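You operate a simulated robot arm through the tools that you are given. There is no shell and no other tool.

The job below is to be done with a simulated robot arm. You get a single attempt, and the scene is never put back.

Task
Dose the tube on the grey stand with 1 blue and 2 yellow strokes, then rack it.
Fine: park both spouts; the tube goes into the free hole. Set down upright: rinse tube.

Only the result counts: the job must be done as asked and must still hold three seconds after the hand-in. Knocking over, shifting, dropping, spilling or breaking anything else fails it.

Robot
A 6-joint arm with a two-finger parallel gripper, fixed in place. Base frame: the origin is at the foot of the arm, x ahead of it, y to its left, z up; the work surface is at about z = 0. Units: cm, rad, N and s.
With the tool pointing down near the work surface it reaches from about 12 to 50 cm from the base axis. Its first joint turns from -1.257 to 1.257 rad. Payload 0.65 kg.
Tool frame: the origin (TCP) lies between the finger pads and is the grasp point; the fingertips stand 2.5 cm ahead of it; z points along the fingers, y is the line along which they close. The gripper opens to 7.6 cm. The fingers are 1.8 cm wide and 1 cm thick; the gripper's body (3.6 by 7.8 cm) begins 4.5 cm behind the TCP.
Orientation is that of the tool frame in the base frame, as a unit quaternion [x, y, z, w]. With the fingers straight down and closing along the base's y, the tool's x points along the base's -x, its y along +y and its z along -z.

Tools
- The arm moves only by the tool jog_arm. Its argument "steps" is a list of rows, each a list of 7 numbers: the shift along the tool's x, y, z in units of 30 mm (1.0 is 30 mm), then the turn, a rotation vector about the tool's x, y, z in units of 5 degrees (1.0 is 5 degrees), then the gripper command, from -1 (shut) to 1 (fully open), values between in proportion. In form: [[dx, dy, dz, rx, ry, rz, jaw], ...]. A call has 1 to 20 rows; each row shifts and turns the commanded pose from where the row before left it, along the tool's axes as they then stand. A call with a number of a shift or a turn outside -1 to 1 is refused whole. A row lasts 0.2 s, in which the tool goes at most 5 cm and 0.15 rad; a call with a longer step from one row to the next is refused whole, and so is a gripper value outside its range. Where a pose cannot be reached the arm comes as near as it can. A force on the tool above 80 N (or 10 N above the force at the start of the call, whichever is more), or a blocked arm, ends the call early, and 0.2 s more pass. The fingers move at their own pace (about 10.8 cm/s each) and stop on an object; they squeeze with about 35 N. The grip force told is the motor's: it shows also when the fingers shut on nothing. Time passes only in rows, and 0.2 s behind the last, so rows that do not move let the fingers close. It gives the time, the measured TCP pose, the force on the tool (base axes), the opening and the grip force at its end, in the units of the frame above (readings bear some noise), with the torque about the TCP (base axes, N m) and any sound that the robot's microphone picked up.
- Cameras (640 x 400 px; columns grow to the right, rows downward): "scene" is fixed at [6.83, 27.64, 42.66]; the picture's right is [-0.67, -0.74, 0.00], its down [-0.25, 0.22, -0.94] and it looks along [0.70, -0.63, -0.34] (base axes); focal length 214 px, centre (320, 200). "wrist" rides on the gripper at [5.8, 1.1, -8.1] in the tool frame; the picture's right is [-0.18, 0.98, 0.00], its down [-0.75, -0.14, -0.64] and it looks along [-0.63, -0.12, 0.77] (tool axes); focal length 243 px, centre (320, 200). There is no depth. A picture from a camera that has moved, and an enlarged one, comes with that camera's place and axes in the base frame and with its lens.
- camera(camera): a new picture of that camera. The clock stands still meanwhile.
- enlarge(camera, box): a new picture of the part [left, top, right, bottom] of that camera's present view, enlarged. The clock stands still meanwhile.
- hand_in(): hands the job in; it is judged then, once.

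Places have to be worked out from the pictures, the camera data and where the tool is seen. Open the gripper and draw the arm clear of the work before you hand the job in, unless the task says otherwise.

The tools are called by a JSON object that holds its "fn" and its "kwargs". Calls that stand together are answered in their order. jog_arm: Moves the arm, as the interface text tells. Its arguments: {"type":"object","properties":{"steps":{"type":"array","items":{"type":"array","items":{"type":"number"}}}},"required":["steps"]} The other tools are called the same way: camera (camera) takes a picture; enlarge (camera, box) takes an enlarged picture of a part of a camera's view; hand_in () hands the job in.

At the start:

```text
t: 0.0
position: [23.36, 16.31, 38.4]
orientation: [0.0, 1.0, 0.0, 0.001]
contact_force: [0.8, 0.0, 0.1]
torque: [-0.01, -0.01, 0.03]
opening: 7.61
finger_force: 0.1
```

scene: 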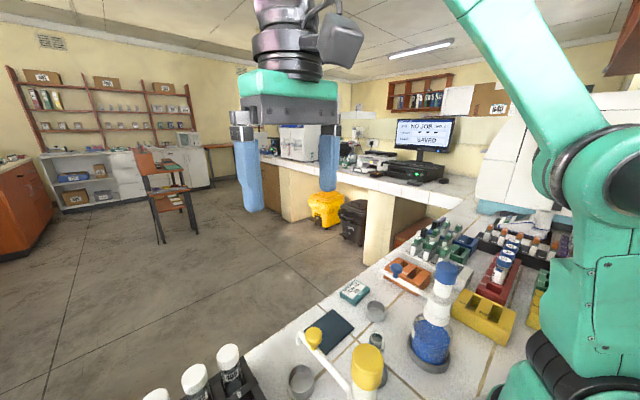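
wrist: 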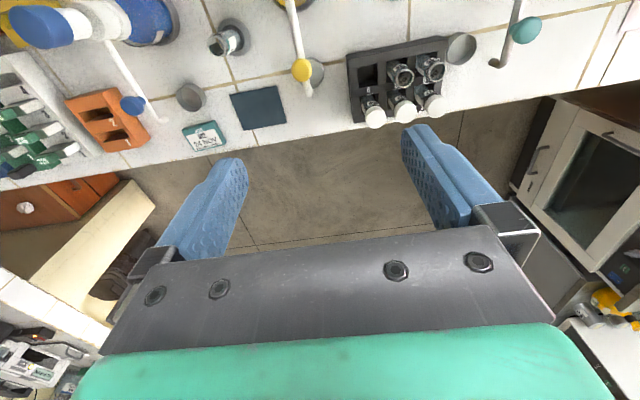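

I start by looking closely at the scene with both cameras to locate the stand, dispensers, rack and tubes.

{"fn": "enlarge", "kwargs": {"camera": "scene", "box": [260, 200, 580, 400]}}

{"fn": "enlarge", "kwargs": {"camera": "wrist", "box": [0, 0, 320, 200]}}

{"fn": "enlarge", "kwargs": {"camera": "wrist", "box": [260, 0, 580, 200]}}

{"fn": "enlarge", "kwargs": {"camera": "scene", "box": [120, 280, 440, 400]}}

```text
2.00 times, centred on (420, 300) of scene
camera zoom: at [6.83, 27.64, 42.66], right [-0.67, -0.74, 0.0], down [-0.25, 0.22, -0.94], along [0.7, -0.63, -0.34], focal length 429 px, centre (120, 0)
```

zoom: 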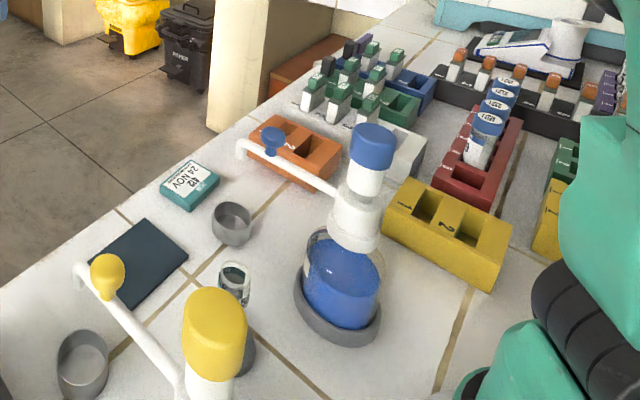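

```text
2.00 times, centred on (160, 100) of wrist
camera zoom: at [17.52, 17.28, 46.16], right [0.18, 0.98, 0.0], down [0.75, -0.14, 0.64], along [0.63, -0.12, -0.77], focal length 485 px, centre (640, 400)
```

zoom: 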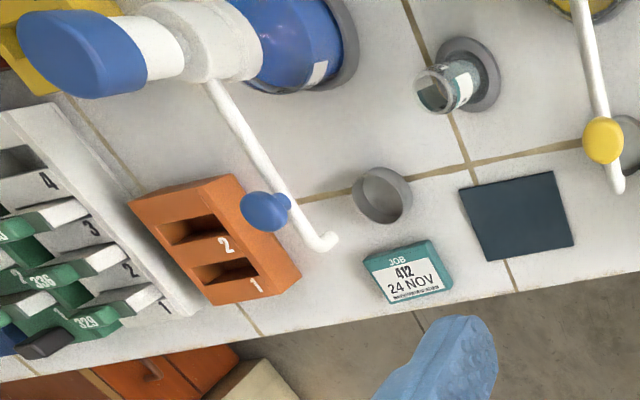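

```text
2.00 times, centred on (420, 100) of wrist
camera zoom: at [17.52, 17.28, 46.16], right [0.18, 0.98, 0.0], down [0.75, -0.14, 0.64], along [0.63, -0.12, -0.77], focal length 485 px, centre (120, 400)
```

zoom: 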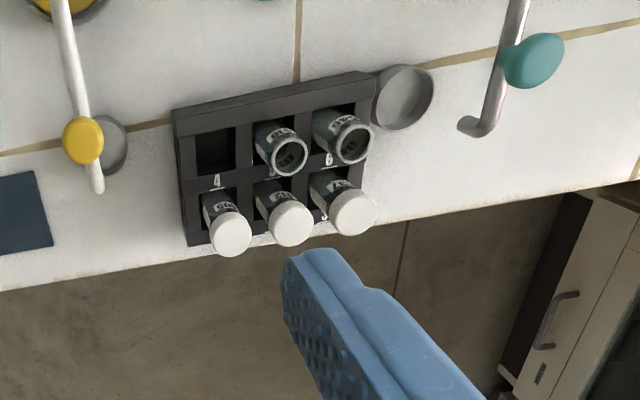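

```text
2.00 times, centred on (280, 340) of scene
camera zoom: at [6.83, 27.64, 42.66], right [-0.67, -0.74, 0.0], down [-0.25, 0.22, -0.94], along [0.7, -0.63, -0.34], focal length 429 px, centre (400, -80)
```

zoom: 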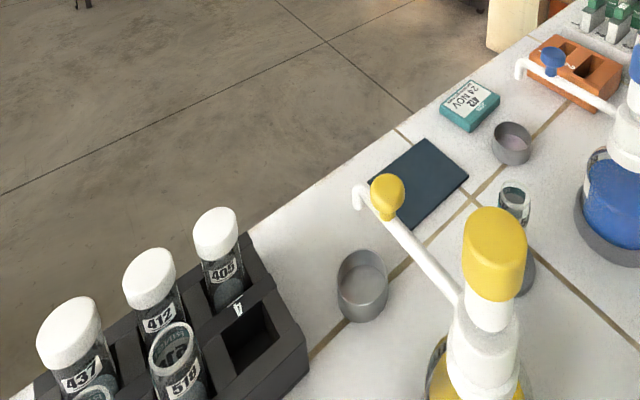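

I have rough positions: tube stand near (20, 3), blue pump near (15, -7.5), yellow pump near (14.5, 13), and cups near (26.8, -7.8) and (26.9, 14.4). I'll zoom in on labels, the monitor and the rack to understand the "rinse tube" clause.

{"fn": "enlarge", "kwargs": {"camera": "wrist", "box": [340, 30, 460, 130]}}

{"fn": "enlarge", "kwargs": {"camera": "wrist", "box": [180, 0, 340, 100]}}

{"fn": "enlarge", "kwargs": {"camera": "scene", "box": [390, 110, 470, 160]}}

{"fn": "enlarge", "kwargs": {"camera": "scene", "box": [340, 300, 440, 400]}}

{"fn": "enlarge", "kwargs": {"camera": "wrist", "box": [420, 0, 640, 120]}}

```text
4.00 times, centred on (400, 80) of wrist
camera zoom: at [17.52, 17.28, 46.16], right [0.18, 0.98, 0.0], down [0.75, -0.14, 0.64], along [0.63, -0.12, -0.77], focal length 970 px, centre (0, 680)
```

zoom: 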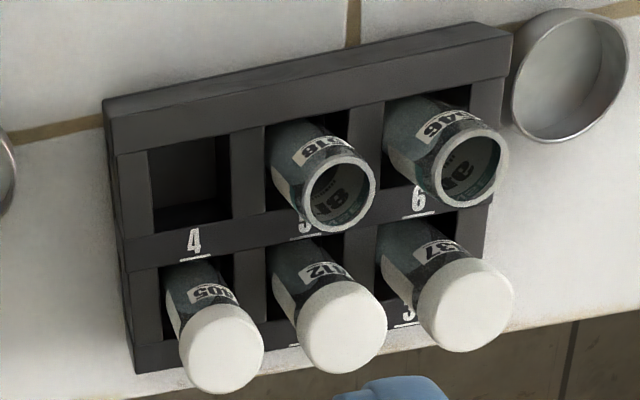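

```text
4.00 times, centred on (260, 50) of wrist
camera zoom: at [17.52, 17.28, 46.16], right [0.18, 0.98, 0.0], down [0.75, -0.14, 0.64], along [0.63, -0.12, -0.77], focal length 970 px, centre (560, 800)
```

zoom: 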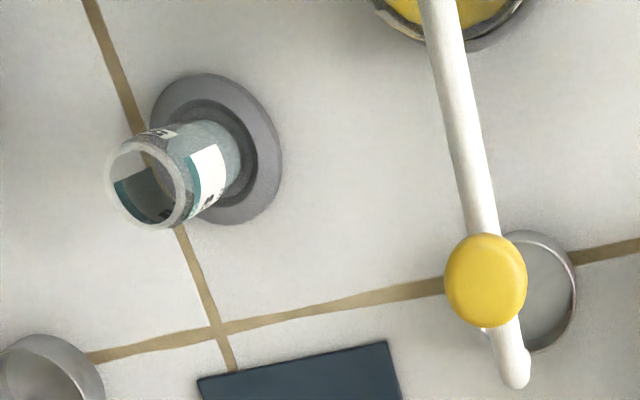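

```text
8.00 times, centred on (430, 135) of scene
camera zoom: at [6.83, 27.64, 42.66], right [-0.67, -0.74, 0.0], down [-0.25, 0.22, -0.94], along [0.7, -0.63, -0.34], focal length 1716 px, centre (-560, 720)
```

zoom: 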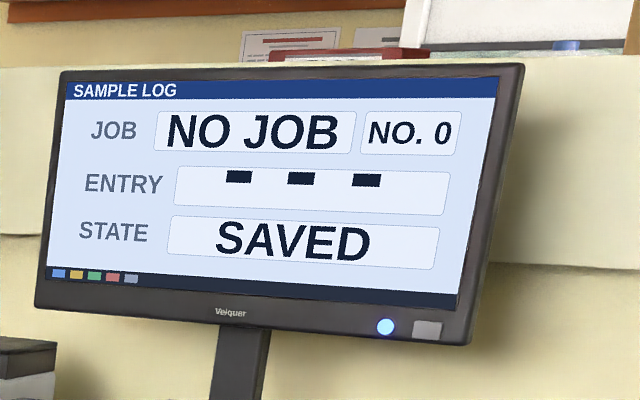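

```text
4.00 times, centred on (390, 350) of scene
camera zoom: at [6.83, 27.64, 42.66], right [-0.67, -0.74, 0.0], down [-0.25, 0.22, -0.94], along [0.7, -0.63, -0.34], focal length 858 px, centre (40, -400)
```

zoom: 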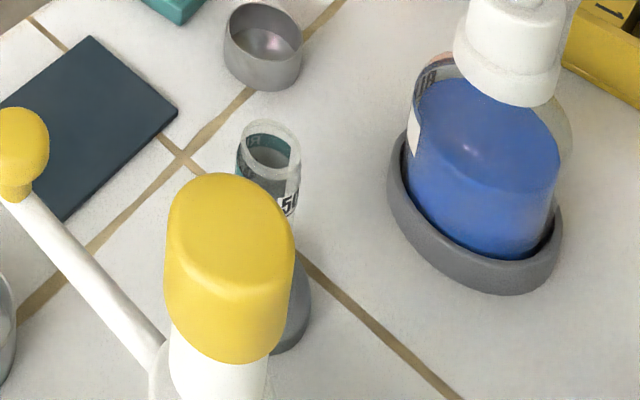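

```text
2.91 times, centred on (530, 60) of wrist
camera zoom: at [17.52, 17.28, 46.16], right [0.18, 0.98, 0.0], down [0.75, -0.14, 0.64], along [0.63, -0.12, -0.77], focal length 706 px, centre (-291, 607)
```

zoom: 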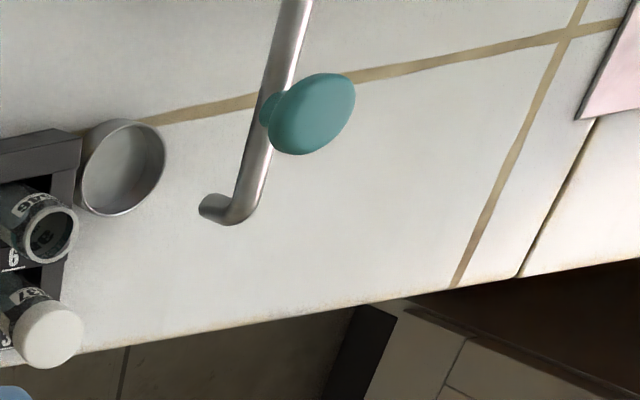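

The rack shows 405, 412 and 437 capped, 518 and 546 open, and hole 4 free. I haven't found a rinse tube yet, so I'll move the wrist camera over to the right side, staying high.

{"fn": "jog_arm", "kwargs": {"steps": [[0, -1, 0, 0, 0, 0, 1], [0, -1, 0, 0, 0, 0, 1], [0, -1, 0, 0, 0, 0, 1], [0, -1, 0, 0, 0, 0, 1], [0, -1, 0, 0, 0, 0, 1], [0, -1, 0, 0, 0, 0, 1]]}}

{"fn": "camera", "kwargs": {"camera": "wrist"}}

{"fn": "camera", "kwargs": {"camera": "scene"}}

```text
t: 1.4
position: [23.63, -1.92, 38.07]
orientation: [0.0, 1.0, 0.001, 0.0]
contact_force: [-0.5, -0.6, 0.5]
torque: [0.01, 0.03, -0.03]
opening: 7.6
finger_force: 0.0
```

```text
taken
camera wrist: at [17.66, -0.87, 45.96], right [0.18, 0.98, 0.0], down [0.75, -0.14, 0.64], along [0.63, -0.12, -0.77], focal length 243 px, centre (320, 200)
```

wrist: 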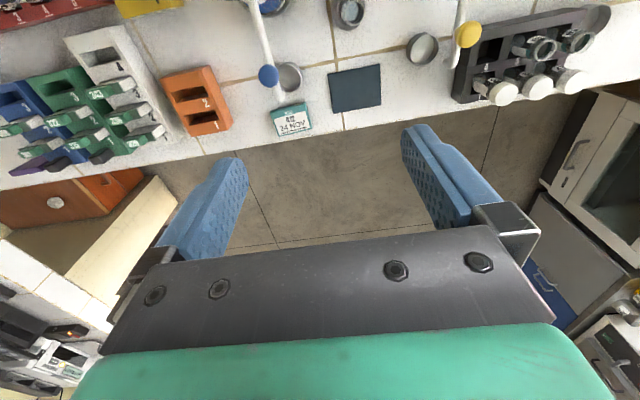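

```text
taken
```

scene: 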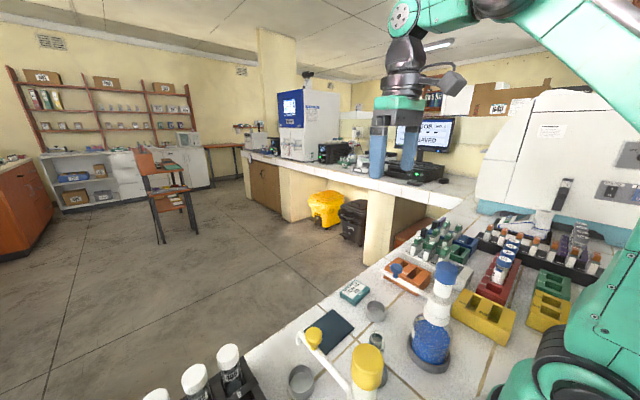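

Both spouts appear to be over their cups already. I'll zoom on the other areas to look for a rinse tube.

{"fn": "enlarge", "kwargs": {"camera": "scene", "box": [380, 190, 540, 290]}}

{"fn": "enlarge", "kwargs": {"camera": "scene", "box": [480, 180, 640, 280]}}

{"fn": "enlarge", "kwargs": {"camera": "scene", "box": [440, 270, 600, 370]}}

{"fn": "enlarge", "kwargs": {"camera": "wrist", "box": [0, 0, 240, 150]}}

{"fn": "enlarge", "kwargs": {"camera": "wrist", "box": [230, 0, 430, 125]}}

```text
4.00 times, centred on (460, 240) of scene
camera zoom: at [6.83, 27.65, 42.66], right [-0.67, -0.74, 0.0], down [-0.25, 0.22, -0.94], along [0.7, -0.63, -0.34], focal length 858 px, centre (-240, 40)
```

zoom: 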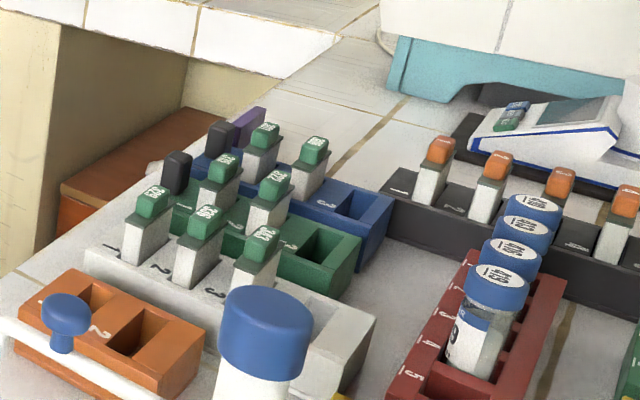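

```text
4.00 times, centred on (560, 230) of scene
camera zoom: at [6.83, 27.65, 42.66], right [-0.67, -0.74, 0.0], down [-0.25, 0.22, -0.94], along [0.7, -0.63, -0.34], focal length 858 px, centre (-640, 80)
```

zoom: 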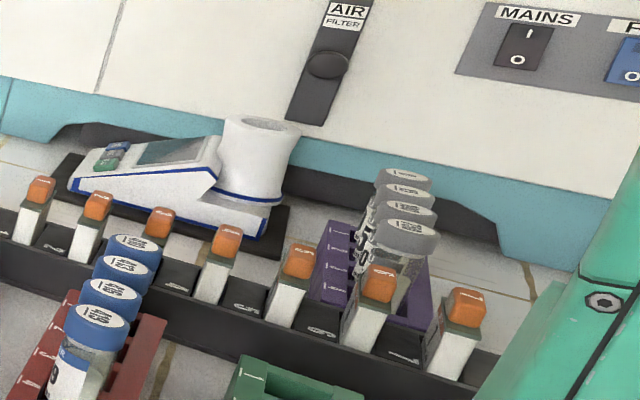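

```text
4.00 times, centred on (520, 320) of scene
camera zoom: at [6.83, 27.65, 42.66], right [-0.67, -0.74, 0.0], down [-0.25, 0.22, -0.94], along [0.7, -0.63, -0.34], focal length 858 px, centre (-480, -280)
```

zoom: 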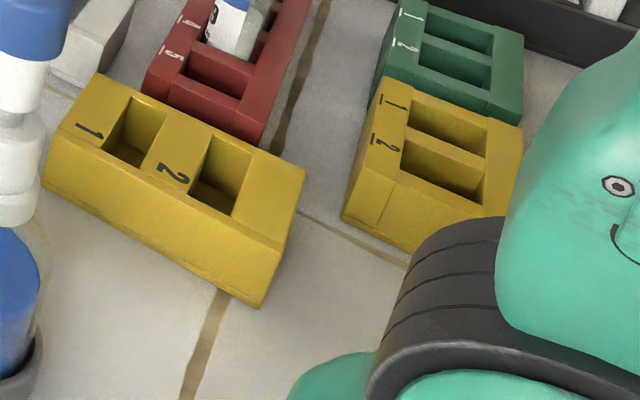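

```text
2.67 times, centred on (120, 75) of wrist
camera zoom: at [17.66, -0.87, 45.96], right [0.18, 0.98, 0.0], down [0.75, -0.14, 0.64], along [0.63, -0.12, -0.77], focal length 647 px, centre (853, 533)
```

zoom: 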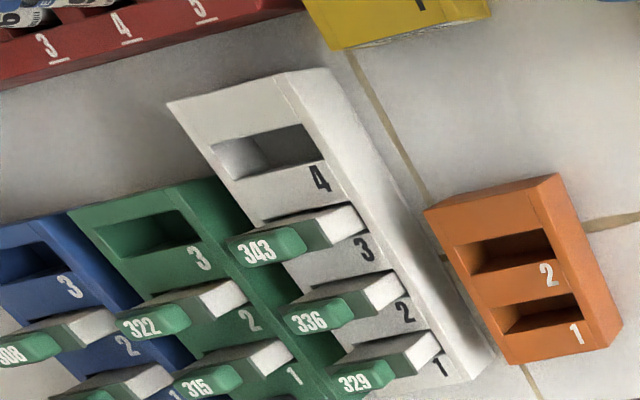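

```text
3.20 times, centred on (330, 62) of wrist
camera zoom: at [17.66, -0.87, 45.96], right [0.18, 0.98, 0.0], down [0.75, -0.14, 0.64], along [0.63, -0.12, -0.77], focal length 776 px, centre (288, 640)
```

zoom: 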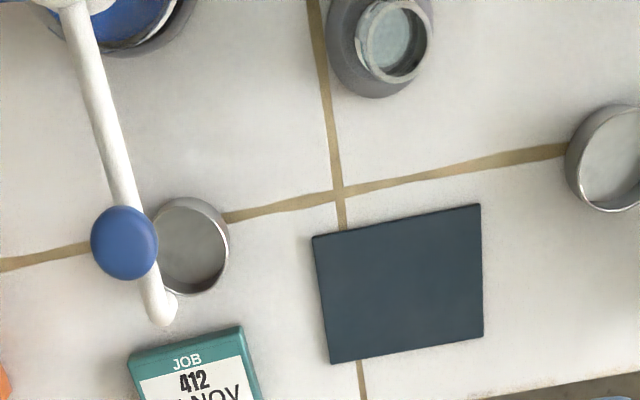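

No rinse tube is visible on the right side. I'll tilt the tool back toward the base and sweep left, staying high, to see the area near the base and far left.

{"fn": "jog_arm", "kwargs": {"steps": [[0, 0, 0, 0, 1, 0, 1], [0, 0, 0, 0, 1, 0, 1], [0, 0, 0, 0, 1, 0, 1], [0, 0, 0, 0, 1, 0, 1], [0, 0, 0, 0, 1, 0, 1], [0, 0, 0, 0, 1, 0, 1]]}}

{"fn": "camera", "kwargs": {"camera": "wrist"}}

```text
t: 2.8
position: [23.57, -1.92, 38.1]
orientation: [0.002, 0.978, -0.002, -0.21]
contact_force: [14.3, -0.9, -18.4]
torque: [-0.11, 0.99, -0.12]
opening: 7.61
finger_force: 0.1
out of reach, approached as far as the arm can: row 6
stopped in row 6: the force on the tool passed its limit at 82 N (the readings are from after the stop); the commanded pose is now the measured one
```

```text
taken
camera wrist: at [21.68, -0.85, 47.7], right [0.17, 0.98, -0.08], down [0.95, -0.14, 0.28], along [0.26, -0.12, -0.96], focal length 243 px, centre (320, 200)
```

wrist: 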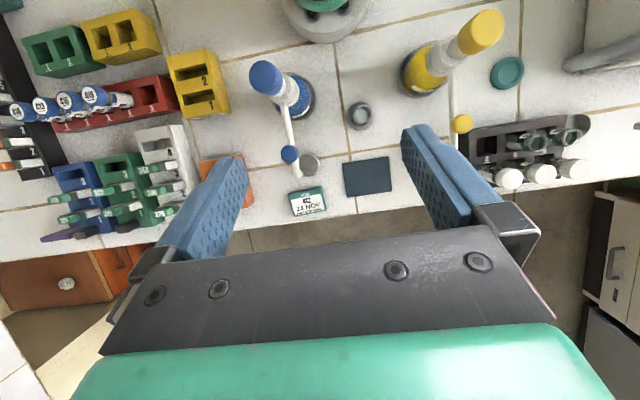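

The tilt reached a joint/self-contact limit at about 24°, but the view is good. I'll back off one step to release the force and zoom in on the overview.

{"fn": "jog_arm", "kwargs": {"steps": [[0, 0, 0, 0, -1, 0, 1], [0, 0, 0, 0, 0, 0, 1]]}}

{"fn": "camera", "kwargs": {"camera": "wrist"}}

{"fn": "enlarge", "kwargs": {"camera": "wrist", "box": [400, 0, 640, 150]}}

{"fn": "enlarge", "kwargs": {"camera": "wrist", "box": [220, 0, 460, 150]}}

{"fn": "enlarge", "kwargs": {"camera": "wrist", "box": [0, 0, 240, 150]}}

```text
t: 3.4
position: [23.66, -1.86, 38.23]
orientation: [0.002, 0.985, -0.002, -0.17]
contact_force: [-0.4, 0.3, -0.1]
torque: [-0.01, 0.02, -0.02]
opening: 7.59
finger_force: 0.0
```

```text
taken
camera wrist: at [20.8, -0.87, 47.57], right [0.18, 0.98, -0.07], down [0.92, -0.14, 0.36], along [0.34, -0.12, -0.93], focal length 243 px, centre (320, 200)
```

wrist: 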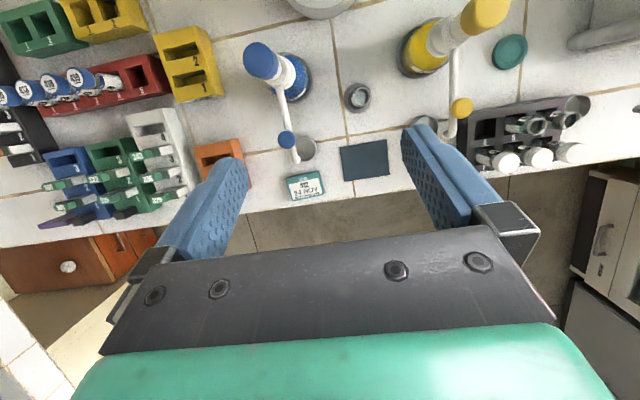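

```text
2.67 times, centred on (520, 75) of wrist
camera zoom: at [20.8, -0.87, 47.57], right [0.18, 0.98, -0.07], down [0.92, -0.14, 0.36], along [0.34, -0.12, -0.93], focal length 647 px, centre (-213, 533)
```

zoom: 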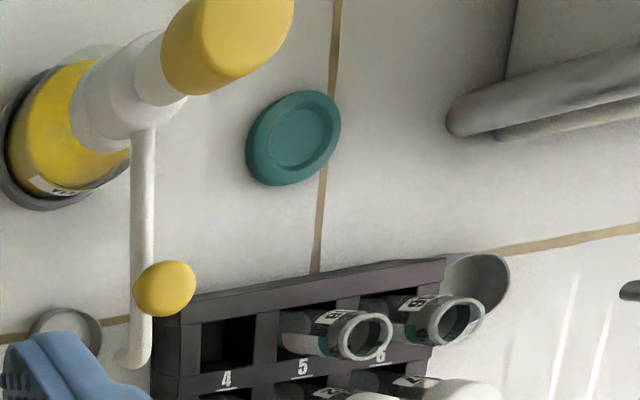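

```text
2.67 times, centred on (340, 75) of wrist
camera zoom: at [20.8, -0.87, 47.57], right [0.18, 0.98, -0.07], down [0.92, -0.14, 0.36], along [0.34, -0.12, -0.93], focal length 647 px, centre (267, 533)
```

zoom: 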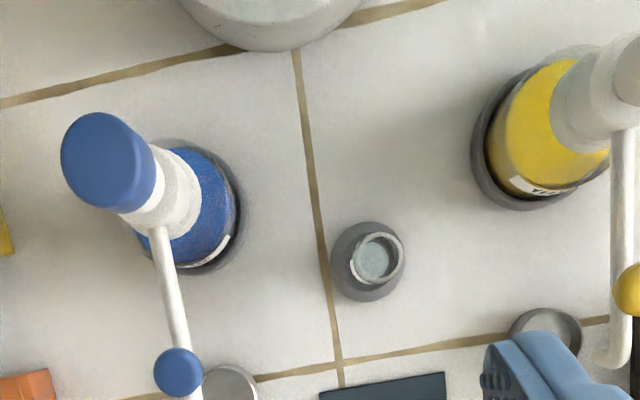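

```text
2.67 times, centred on (120, 75) of wrist
camera zoom: at [20.8, -0.87, 47.57], right [0.18, 0.98, -0.07], down [0.92, -0.14, 0.36], along [0.34, -0.12, -0.93], focal length 647 px, centre (853, 533)
```

zoom: 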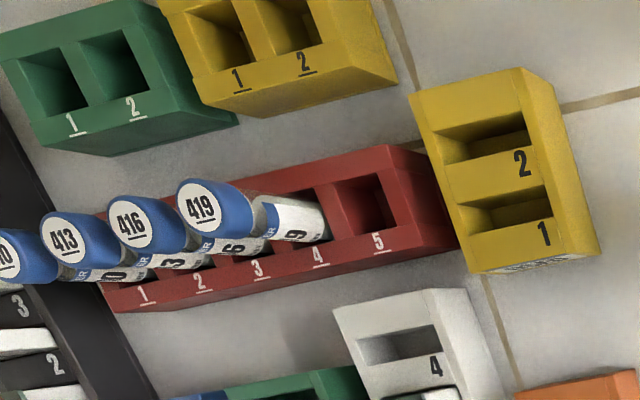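

There's a teal disc near the yellow pump and a metal pipe at far left. I'll move the camera left to see that region.

{"fn": "jog_arm", "kwargs": {"steps": [[0, 1, 0, 0, 0, 0, 1], [0, 1, 0, 0, 0, 0, 1], [0, 1, 0, 0, 0, 0, 1], [0, 1, 0, 0, 0, 0, 1], [0, 1, 0, 0, 0, 0, 1], [0, 1, 0, 0, 0, 0, 1], [0, 1, 0, 0, 0, 0, 1], [0, 1, 0, 0, 0, 0, 1], [0, 1, 0, 0, 0, 0, 1]]}}

{"fn": "camera", "kwargs": {"camera": "wrist"}}

{"fn": "enlarge", "kwargs": {"camera": "wrist", "box": [240, 0, 440, 125]}}

{"fn": "enlarge", "kwargs": {"camera": "wrist", "box": [400, 0, 640, 150]}}

```text
t: 5.4
position: [21.54, 23.95, 34.92]
orientation: [0.002, 0.986, -0.002, -0.169]
contact_force: [0.1, 0.3, 0.6]
torque: [-0.01, 0.0, 0.02]
opening: 7.62
finger_force: 0.1
out of reach, approached as far as the arm can: row 6, 7, 8, 9
```

```text
taken
camera wrist: at [18.78, 25.02, 44.37], right [0.18, 0.98, -0.07], down [0.92, -0.14, 0.36], along [0.34, -0.12, -0.93], focal length 243 px, centre (320, 200)
```

wrist: 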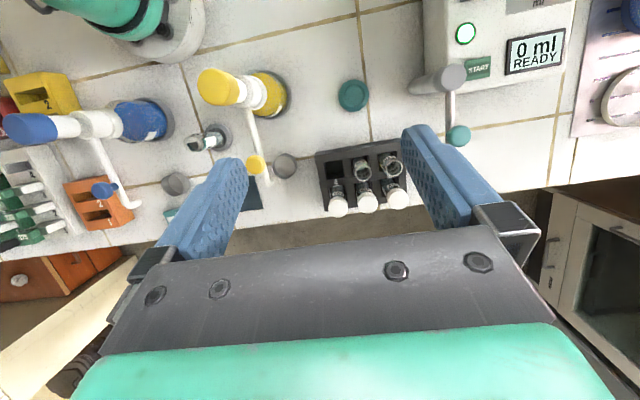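

```text
3.20 times, centred on (340, 62) of wrist
camera zoom: at [18.78, 25.02, 44.37], right [0.18, 0.98, -0.07], down [0.92, -0.14, 0.36], along [0.34, -0.12, -0.93], focal length 776 px, centre (256, 640)
```

zoom: 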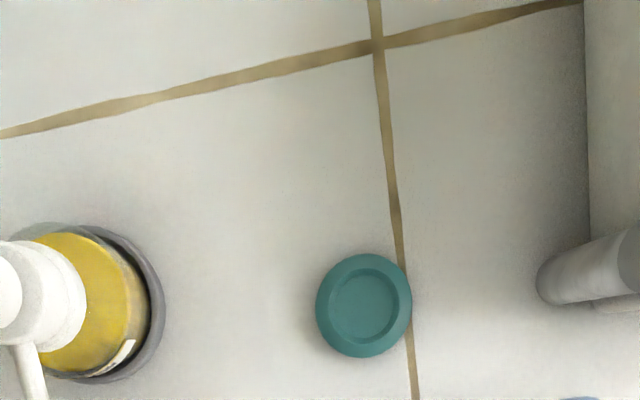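

```text
2.67 times, centred on (520, 75) of wrist
camera zoom: at [18.78, 25.02, 44.37], right [0.18, 0.98, -0.07], down [0.92, -0.14, 0.36], along [0.34, -0.12, -0.93], focal length 647 px, centre (-213, 533)
```

zoom: 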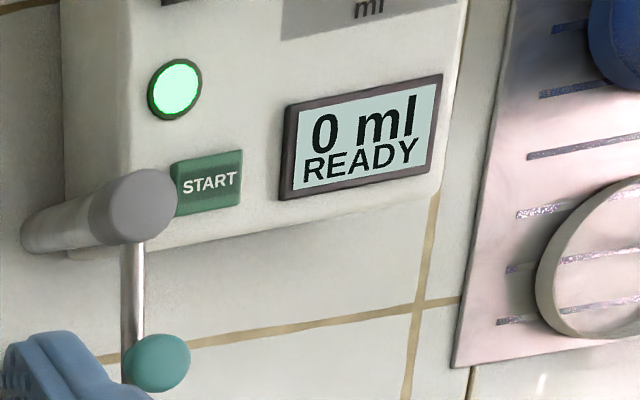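

The left side has an automatic doser (not part of this job), an empty teal stand and a pink tray. I'll zoom on the tray, the cups and the stand tube for anything labelled rinse.

{"fn": "enlarge", "kwargs": {"camera": "wrist", "box": [540, 0, 640, 150]}}

{"fn": "enlarge", "kwargs": {"camera": "wrist", "box": [150, 100, 250, 200]}}

{"fn": "enlarge", "kwargs": {"camera": "wrist", "box": [300, 130, 420, 220]}}

{"fn": "camera", "kwargs": {"camera": "scene"}}

```text
2.67 times, centred on (590, 75) of wrist
camera zoom: at [18.78, 25.02, 44.37], right [0.18, 0.98, -0.07], down [0.92, -0.14, 0.36], along [0.34, -0.12, -0.93], focal length 647 px, centre (-400, 533)
```

zoom: 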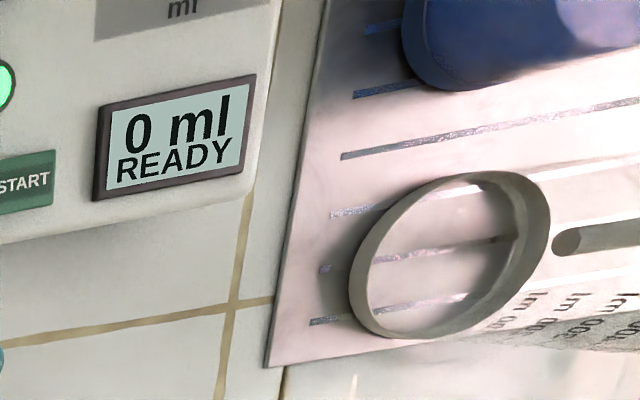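

```text
4.00 times, centred on (200, 150) of wrist
camera zoom: at [18.78, 25.02, 44.37], right [0.18, 0.98, -0.07], down [0.92, -0.14, 0.36], along [0.34, -0.12, -0.93], focal length 970 px, centre (800, 400)
```

zoom: 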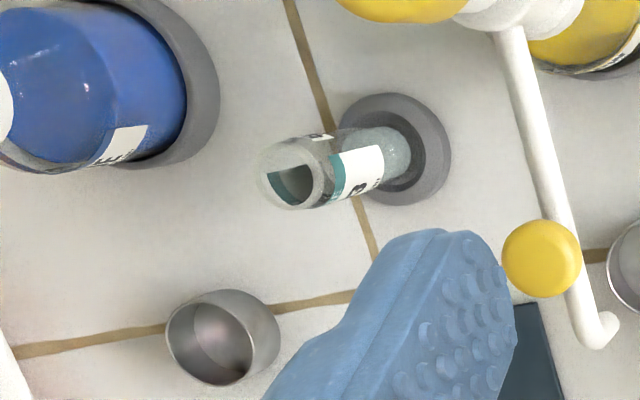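

```text
4.44 times, centred on (360, 175) of wrist
camera zoom: at [18.78, 25.02, 44.37], right [0.18, 0.98, -0.07], down [0.92, -0.14, 0.36], along [0.34, -0.12, -0.93], focal length 1078 px, centre (142, 311)
```

zoom: 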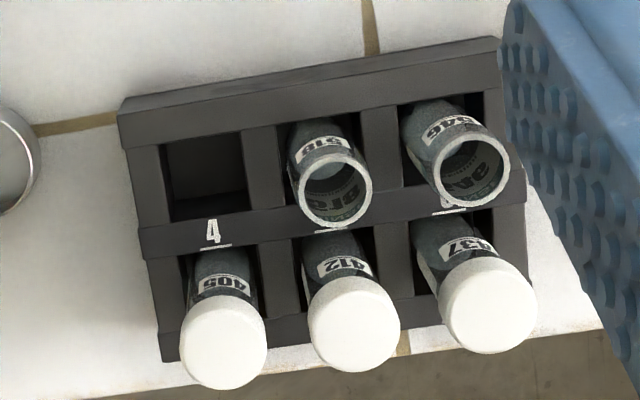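

```text
taken
```

scene: 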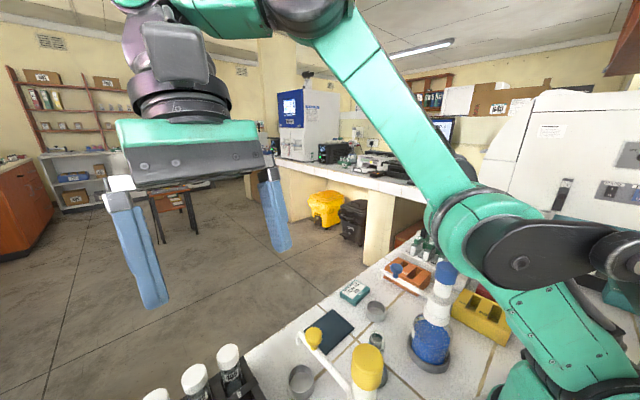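

The tube on the stand shows a teal band label and seems to hold pale contents. I'll zoom in further to read its label.

{"fn": "enlarge", "kwargs": {"camera": "wrist", "box": [205, 115, 265, 155]}}

{"fn": "enlarge", "kwargs": {"camera": "scene", "box": [360, 320, 400, 350]}}

{"fn": "enlarge", "kwargs": {"camera": "scene", "box": [140, 340, 300, 400]}}

```text
10.00 times, centred on (235, 135) of wrist
camera zoom: at [18.78, 25.02, 44.37], right [0.18, 0.98, -0.07], down [0.92, -0.14, 0.36], along [0.34, -0.12, -0.93], focal length 2426 px, centre (1170, 850)
```

zoom: 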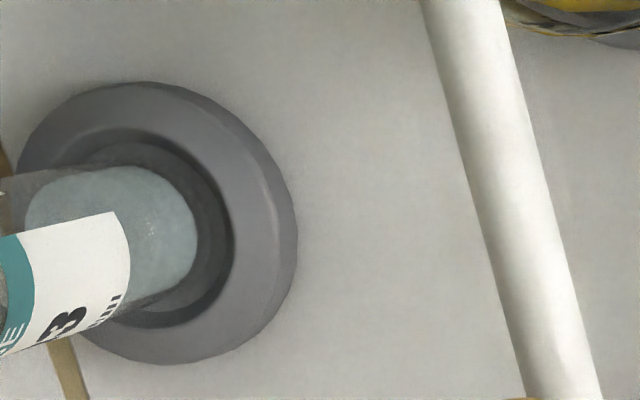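

```text
13.33 times, centred on (380, 335) of scene
camera zoom: at [6.83, 27.64, 42.66], right [-0.67, -0.74, 0.0], down [-0.25, 0.22, -0.94], along [0.7, -0.63, -0.34], focal length 2860 px, centre (-480, -1600)
```

zoom: 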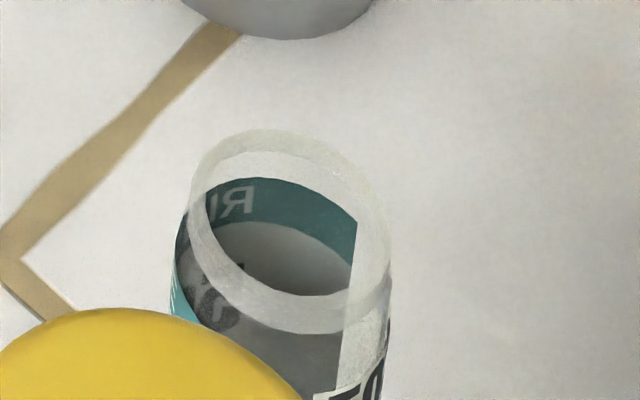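

```text
4.00 times, centred on (220, 370) of scene
camera zoom: at [6.83, 27.64, 42.66], right [-0.67, -0.74, 0.0], down [-0.25, 0.22, -0.94], along [0.7, -0.63, -0.34], focal length 858 px, centre (720, -480)
```

zoom: 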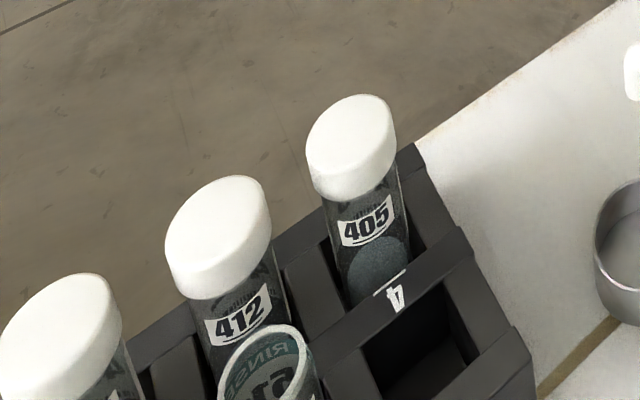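

The stand tube's teal band reads "RI…", and 518 in the rack also reads "RINSE". So the open tubes are rinse tubes, and the clause means the tube must be set upright in the rack. I estimate:
- blue head (14.9, -8.0, 20) and blue knob (23.5, -8.3, 14.6)
- yellow head (14.9, 13.7, 20) and yellow knob (23.6, 13.9, 14.9)
- tube (20, 3)

I'll straighten the tool first and check the pose.

{"fn": "jog_arm", "kwargs": {"steps": [[0, -1, 0, 0, -1, 0, 1], [0, -1, 0, 0, -1, 0, 1], [0, -1, 0, 0, -1, 0, 1], [0, -1, 0, 0, -0.9, 0, 1], [0, -1, 0, 0, 0, 0, 1], [0, -1, 0, 0, 0, 0, 1], [0, -1, 0, 0, 0, 0, 1]]}}

```text
t: 7.0
position: [23.9, 4.48, 38.59]
orientation: [0.002, 1.0, -0.003, 0.0]
contact_force: [0.6, 0.2, -0.2]
torque: [0.01, -0.01, -0.02]
opening: 7.62
finger_force: 0.0
out of reach, approached as far as the arm can: row 1, 2, 3
```

The tool is vertical again at (23.9, 4.5, 38.6). I'll go above the blue knob at z≈26, well clear, and check alignment with pictures.

{"fn": "jog_arm", "kwargs": {"steps": [[0.13, -1, 0, 0, 0, 0, 0.6], [0, -1, 0, 0, 0, 0, 0.6], [0, -1, 1, 0, 0, 0, 0.6], [0, -1, 1, 0, 0, 0, 0.6], [0, -0.23, 1, 0, 0, 0, 0.6], [0, 0, 1, 0, 0, 0, 0.6]]}}

{"fn": "camera", "kwargs": {"camera": "scene"}}

{"fn": "camera", "kwargs": {"camera": "wrist"}}

{"fn": "enlarge", "kwargs": {"camera": "scene", "box": [340, 170, 500, 290]}}

```text
t: 8.4
position: [23.55, -8.39, 26.56]
orientation: [0.002, 1.0, -0.002, 0.0]
contact_force: [-0.5, 0.2, -0.7]
torque: [0.0, 0.0, -0.01]
opening: 6.1
finger_force: 0.1
```

```text
taken
```

scene: 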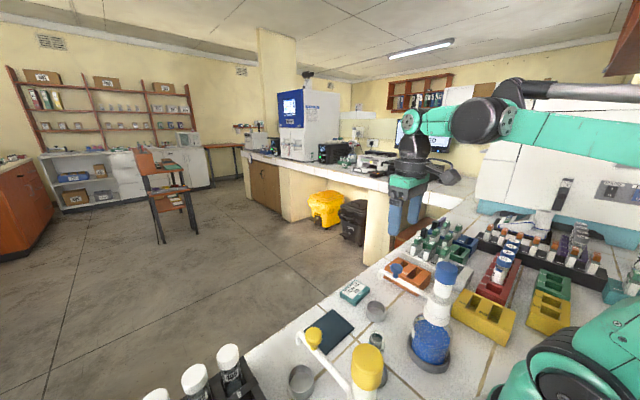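

```text
taken
camera wrist: at [17.78, -7.28, 34.4], right [0.19, 0.98, 0.0], down [0.75, -0.14, 0.64], along [0.63, -0.12, -0.77], focal length 243 px, centre (320, 200)
```

wrist: 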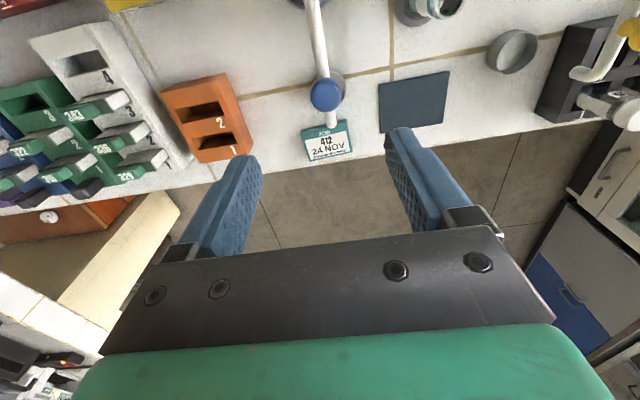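

```text
3.33 times, centred on (420, 230) of scene
camera zoom: at [6.83, 27.64, 42.66], right [-0.67, -0.74, 0.0], down [-0.25, 0.22, -0.94], along [0.7, -0.63, -0.34], focal length 715 px, centre (-13, 100)
```

zoom: 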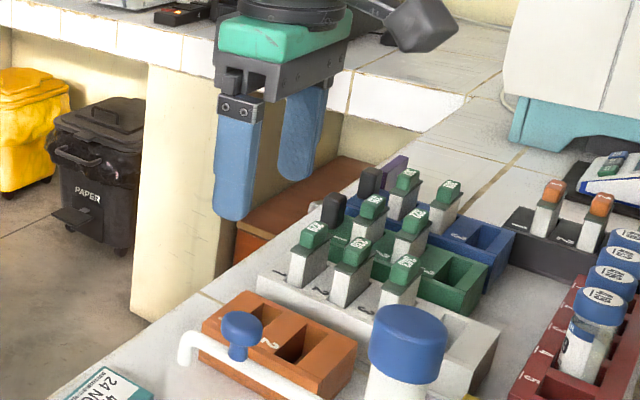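

The knob shows about 0.5 cm to +y of the tool axis, so I put it near (23.6, -7.9, 14.6). I'll shift +y and descend to just above the knob, then verify.

{"fn": "jog_arm", "kwargs": {"steps": [[0, 0.157, 0.5, 0, 0, 0, 0.5], [0, 0, 0.7, 0, 0, 0, 0.5], [0, 0, 0.7, 0, 0, 0, 0.5], [0, 0, 0.45, 0, 0, 0, 0.5], [0, 0, 0, 0, 0, 0, 0.5]]}}

{"fn": "enlarge", "kwargs": {"camera": "scene", "box": [340, 190, 500, 310]}}

{"fn": "camera", "kwargs": {"camera": "wrist"}}

```text
t: 9.6
position: [23.54, -7.83, 19.24]
orientation: [0.002, 1.0, -0.003, -0.001]
contact_force: [0.3, -0.5, 1.2]
torque: [0.0, 0.02, 0.01]
opening: 5.7
finger_force: 0.0
```

```text
3.33 times, centred on (420, 250) of scene
camera zoom: at [6.83, 27.64, 42.66], right [-0.67, -0.74, 0.0], down [-0.25, 0.22, -0.94], along [0.7, -0.63, -0.34], focal length 715 px, centre (-13, 33)
```

zoom: 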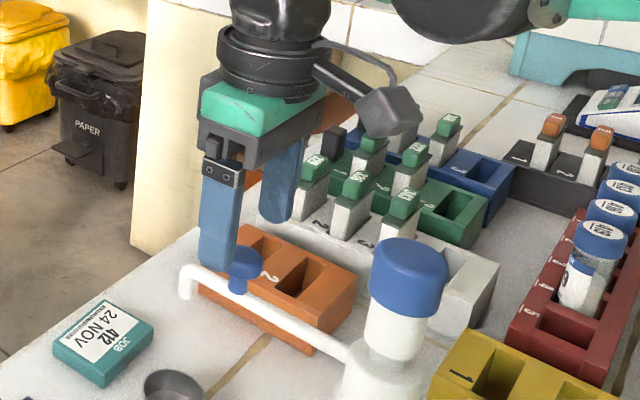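

```text
taken
camera wrist: at [17.66, -6.8, 27.1], right [0.19, 0.98, 0.0], down [0.75, -0.14, 0.64], along [0.63, -0.12, -0.77], focal length 243 px, centre (320, 200)
```

wrist: 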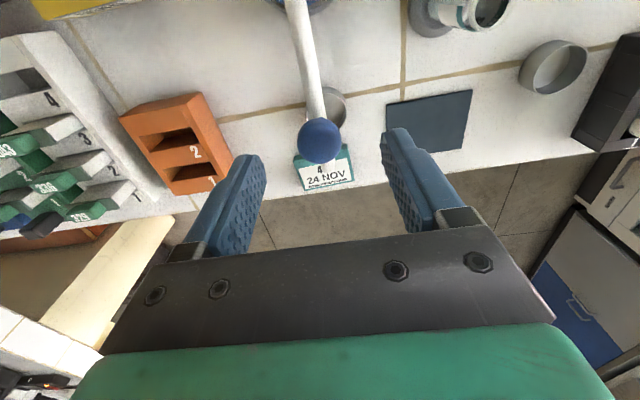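

The knob is now centred between the fingers. I'll descend to z≈15.6, so the tips sit just above the spout arm, and narrow the fingers to a loose cage of about 3.2 cm around the 2.6 cm knob.

{"fn": "jog_arm", "kwargs": {"steps": [[0, 0, 0.4, 0, 0, 0, 0.5], [0, 0, 0.4, 0, 0, 0, 0.5], [0, 0, 0.4, 0, 0, 0, 0.5], [0, 0, 0, 0, 0, 0, 0.2], [0, 0, 0, 0, 0, 0, -0.1], [0, 0, 0, 0, 0, 0, -0.16], [0, 0, 0, 0, 0, 0, -0.16]]}}

{"fn": "enlarge", "kwargs": {"camera": "scene", "box": [340, 190, 500, 310]}}

{"fn": "camera", "kwargs": {"camera": "wrist"}}

```text
t: 11.2
position: [23.52, -8.05, 15.78]
orientation: [0.002, 1.0, -0.003, 0.0]
contact_force: [-0.9, -0.5, -1.7]
torque: [0.0, 0.05, -0.03]
opening: 3.21
finger_force: 0.0
```

```text
3.33 times, centred on (420, 250) of scene
camera zoom: at [6.83, 27.64, 42.66], right [-0.67, -0.74, 0.0], down [-0.25, 0.22, -0.94], along [0.7, -0.63, -0.34], focal length 715 px, centre (-13, 33)
```

zoom: 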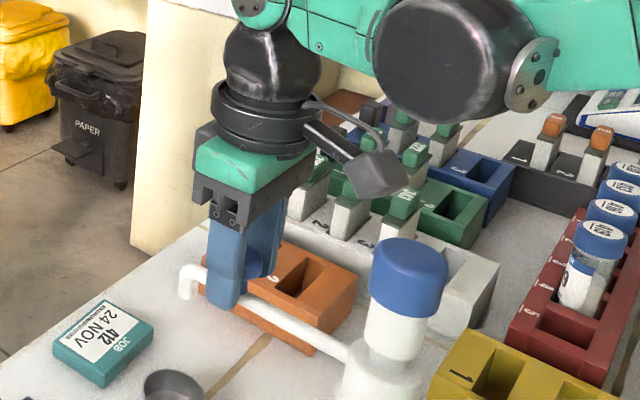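

```text
taken
camera wrist: at [17.67, -6.91, 23.7], right [0.19, 0.98, 0.0], down [0.75, -0.14, 0.64], along [0.63, -0.12, -0.77], focal length 243 px, centre (320, 200)
```

wrist: 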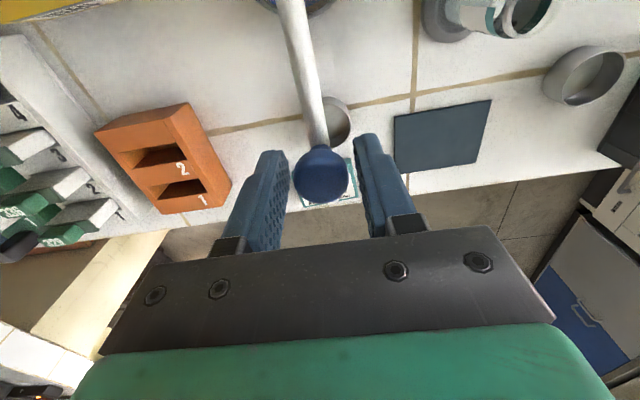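

The cage is around the knob with no contact force. I'll start swinging the blue spout along its arc (centre ≈(14.9, -8.0), radius 8.7), doing 30° first and then checking.

{"fn": "jog_arm", "kwargs": {"steps": [[0.011, 0.253, 0, 0, 0, -1, -0.16], [0.011, 0.253, 0, 0, 0, -1, -0.16], [0.011, 0.253, 0, 0, 0, -1, -0.16], [0.011, 0.253, 0, 0, 0, -1, -0.16], [0.011, 0.253, 0, 0, 0, -1, -0.16], [0.011, 0.253, 0, 0, 0, -1, -0.16]]}}

{"fn": "enlarge", "kwargs": {"camera": "scene", "box": [340, 210, 500, 330]}}

{"fn": "camera", "kwargs": {"camera": "wrist"}}

```text
t: 12.6
position: [22.4, -3.75, 15.88]
orientation: [-0.258, 0.966, -0.003, 0.0]
contact_force: [0.1, -0.2, -0.3]
torque: [-0.01, -0.04, 0.03]
opening: 3.2
finger_force: 0.0
```

```text
3.33 times, centred on (420, 270) of scene
camera zoom: at [6.83, 27.64, 42.66], right [-0.67, -0.74, 0.0], down [-0.25, 0.22, -0.94], along [0.7, -0.63, -0.34], focal length 715 px, centre (-13, -33)
```

zoom: 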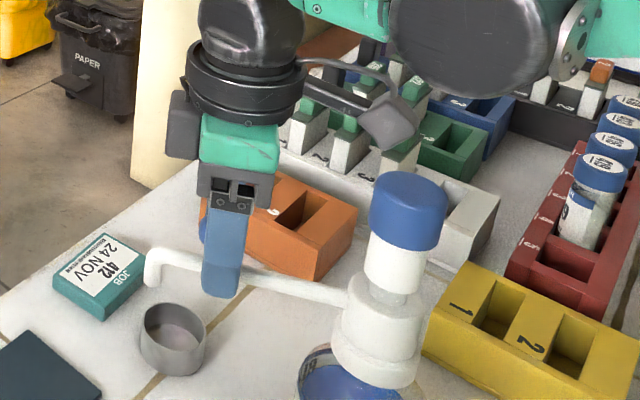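

```text
taken
camera wrist: at [16.75, -5.69, 23.76], right [-0.33, 0.94, 0.0], down [0.72, 0.26, 0.64], along [0.61, 0.21, -0.77], focal length 243 px, centre (320, 200)
```

wrist: 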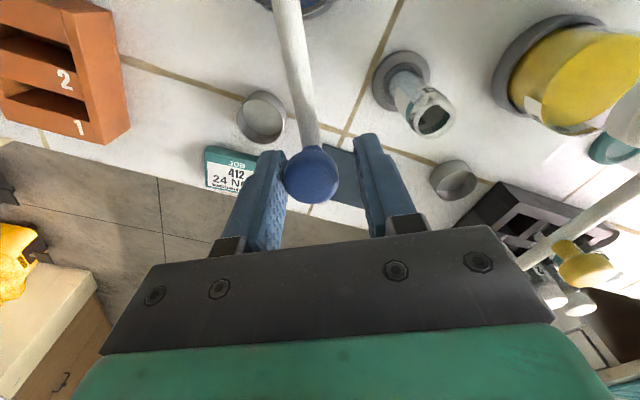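

The knob follows the fingers smoothly. I'll continue the swing by another 37° to bring the tip over the tube, allowing for cage slack.

{"fn": "jog_arm", "kwargs": {"steps": [[0.011, 0.253, 0, 0, 0, -1, -0.16], [0.011, 0.253, 0, 0, 0, -1, -0.16], [0.011, 0.253, 0, 0, 0, -1, -0.16], [0.011, 0.253, 0, 0, 0, -1, -0.16], [0.011, 0.253, 0, 0, 0, -1, -0.16], [0.011, 0.253, 0, 0, 0, -1, -0.16], [0.011, 0.253, 0, 0, 0, -1, -0.16], [0, 0, 0, 0, 0, 0, -0.16]]}}

{"fn": "enlarge", "kwargs": {"camera": "scene", "box": [330, 230, 490, 350]}}

{"fn": "camera", "kwargs": {"camera": "wrist"}}

```text
t: 14.4
position: [18.58, -0.07, 15.8]
orientation: [-0.537, 0.844, -0.002, -0.001]
contact_force: [-0.5, 0.4, 0.0]
torque: [-0.04, 0.0, 0.0]
opening: 3.18
finger_force: 0.0
```

```text
3.33 times, centred on (410, 290) of scene
camera zoom: at [6.83, 27.64, 42.66], right [-0.67, -0.74, 0.0], down [-0.25, 0.22, -0.94], along [0.7, -0.63, -0.34], focal length 715 px, centre (20, -100)
```

zoom: 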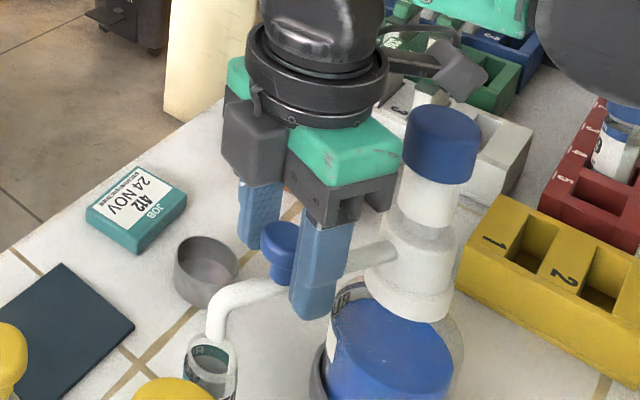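

```text
taken
camera wrist: at [15.1, -4.88, 23.74], right [-0.81, 0.58, 0.0], down [0.45, 0.62, 0.64], along [0.38, 0.52, -0.77], focal length 243 px, centre (320, 200)
```

wrist: 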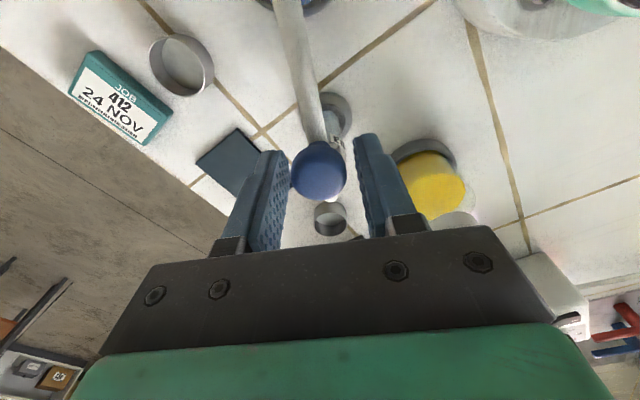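

The spout tip now seems to be above the tube mouth. I'll zoom in to verify alignment before releasing the knob.

{"fn": "enlarge", "kwargs": {"camera": "scene", "box": [365, 305, 425, 355]}}

{"fn": "enlarge", "kwargs": {"camera": "wrist", "box": [280, 80, 370, 240]}}

```text
8.00 times, centred on (395, 330) of scene
camera zoom: at [6.83, 27.64, 42.66], right [-0.67, -0.74, 0.0], down [-0.25, 0.22, -0.94], along [0.7, -0.63, -0.34], focal length 1716 px, centre (-280, -840)
```

zoom: 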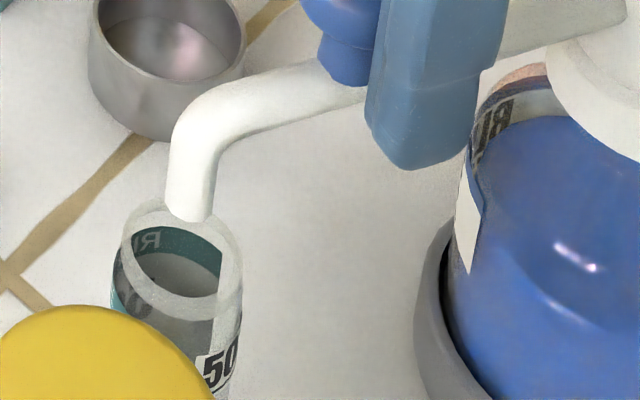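

```text
2.50 times, centred on (325, 160) of wrist
camera zoom: at [15.1, -4.88, 23.74], right [-0.81, 0.58, 0.0], down [0.45, 0.62, 0.64], along [0.38, 0.52, -0.77], focal length 606 px, centre (308, 300)
```

zoom: 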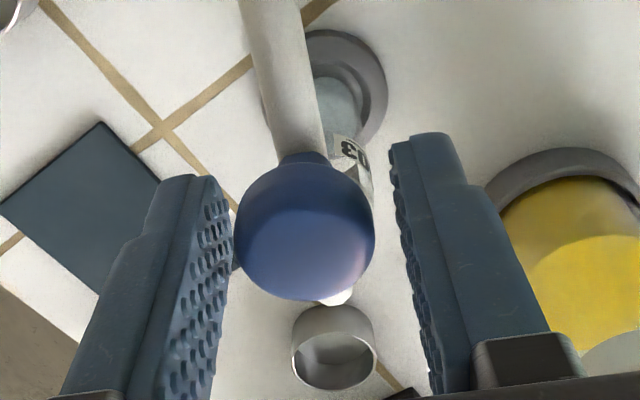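

The tip is within about 0.3 cm of the tube centre, at z≈10 above the mouth at 8.9. I'll open the fingers, rise straight up to z≈27, close the gripper and move over the blue head.

{"fn": "jog_arm", "kwargs": {"steps": [[0, 0, 0, 0, 0, 0, 0.2], [0, 0, 0, 0, 0, 0, 0.4], [0, 0, -0.4, 0, 0, 0, 0.4], [0, 0, -0.6, 0, 0, 0, 0.4], [0, 0, -0.9, 0, 0, 0, 0.4], [0, 0, -0.9, 0, 0, 0, 0.4], [0, 0, -0.93, 0, 0, 0, -1], [0.6, 0, 0, 0, 0, 0, -1], [0.9, 0, 0, 0, 0, 0, -1], [0.9, 0, 0, 0, 0, 0, -1], [0.51, 0, 0, 0, 0, 0, -1], [0, 0, 0, 0, 0, 0, -1]]}}

{"fn": "camera", "kwargs": {"camera": "scene"}}

{"fn": "camera", "kwargs": {"camera": "wrist"}}

{"fn": "enlarge", "kwargs": {"camera": "scene", "box": [360, 200, 520, 320]}}

```text
t: 17.0
position: [14.81, -7.91, 26.84]
orientation: [-0.536, 0.844, -0.002, -0.001]
contact_force: [0.1, -0.5, -0.7]
torque: [-0.01, 0.05, -0.01]
opening: 0.0
finger_force: 23.5
```

```text
taken
```

scene: 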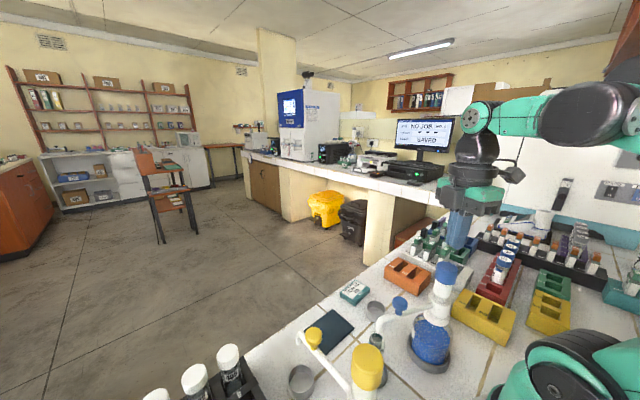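

```text
taken
camera wrist: at [11.35, -12.74, 34.8], right [-0.81, 0.58, 0.0], down [0.45, 0.62, 0.64], along [0.38, 0.52, -0.77], focal length 243 px, centre (320, 200)
```

wrist: 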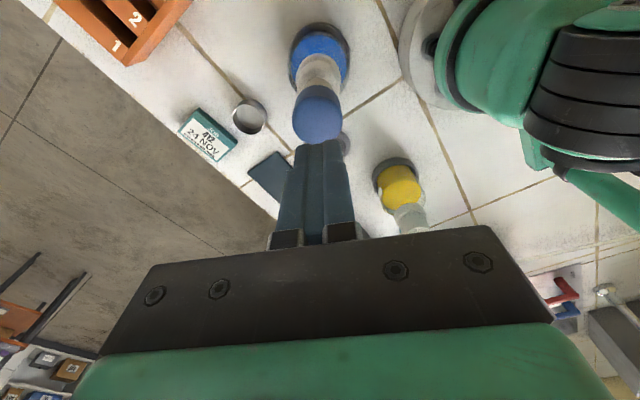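

```text
3.33 times, centred on (440, 260) of scene
camera zoom: at [6.83, 27.64, 42.66], right [-0.67, -0.74, 0.0], down [-0.25, 0.22, -0.94], along [0.7, -0.63, -0.34], focal length 715 px, centre (-80, 0)
```

zoom: 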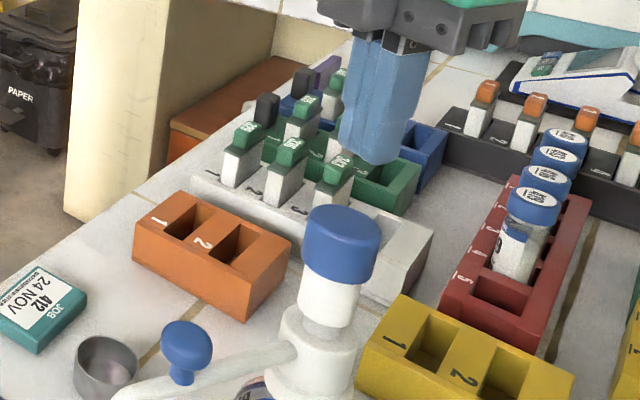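

The head is aligned with the tool axis to about 0.2 cm. I'll descend to just above the head top (expected z≈20) and then find contact.

{"fn": "jog_arm", "kwargs": {"steps": [[0, 0, 0.5, 0, 0, 0, -1], [0, 0, 0.5, 0, 0, 0, -1], [0, 0, 0.2, 0, 0, 0, -1], [0, 0, 0, 0, 0, 0, -1]]}}

{"fn": "enlarge", "kwargs": {"camera": "scene", "box": [380, 220, 500, 310]}}

```text
t: 18.0
position: [14.94, -7.96, 23.44]
orientation: [-0.536, 0.844, -0.001, -0.001]
contact_force: [-0.5, -0.5, 0.4]
torque: [-0.05, -0.03, 0.02]
opening: 0.01
finger_force: 23.7
```

```text
4.44 times, centred on (440, 265) of scene
camera zoom: at [6.83, 27.64, 42.66], right [-0.67, -0.74, 0.0], down [-0.25, 0.22, -0.94], along [0.7, -0.63, -0.34], focal length 953 px, centre (-213, -89)
```

zoom: 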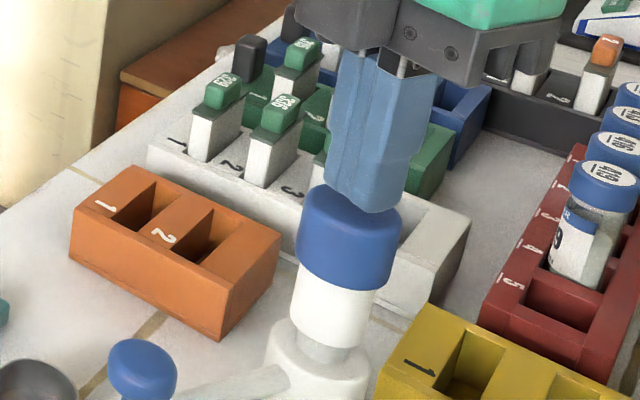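

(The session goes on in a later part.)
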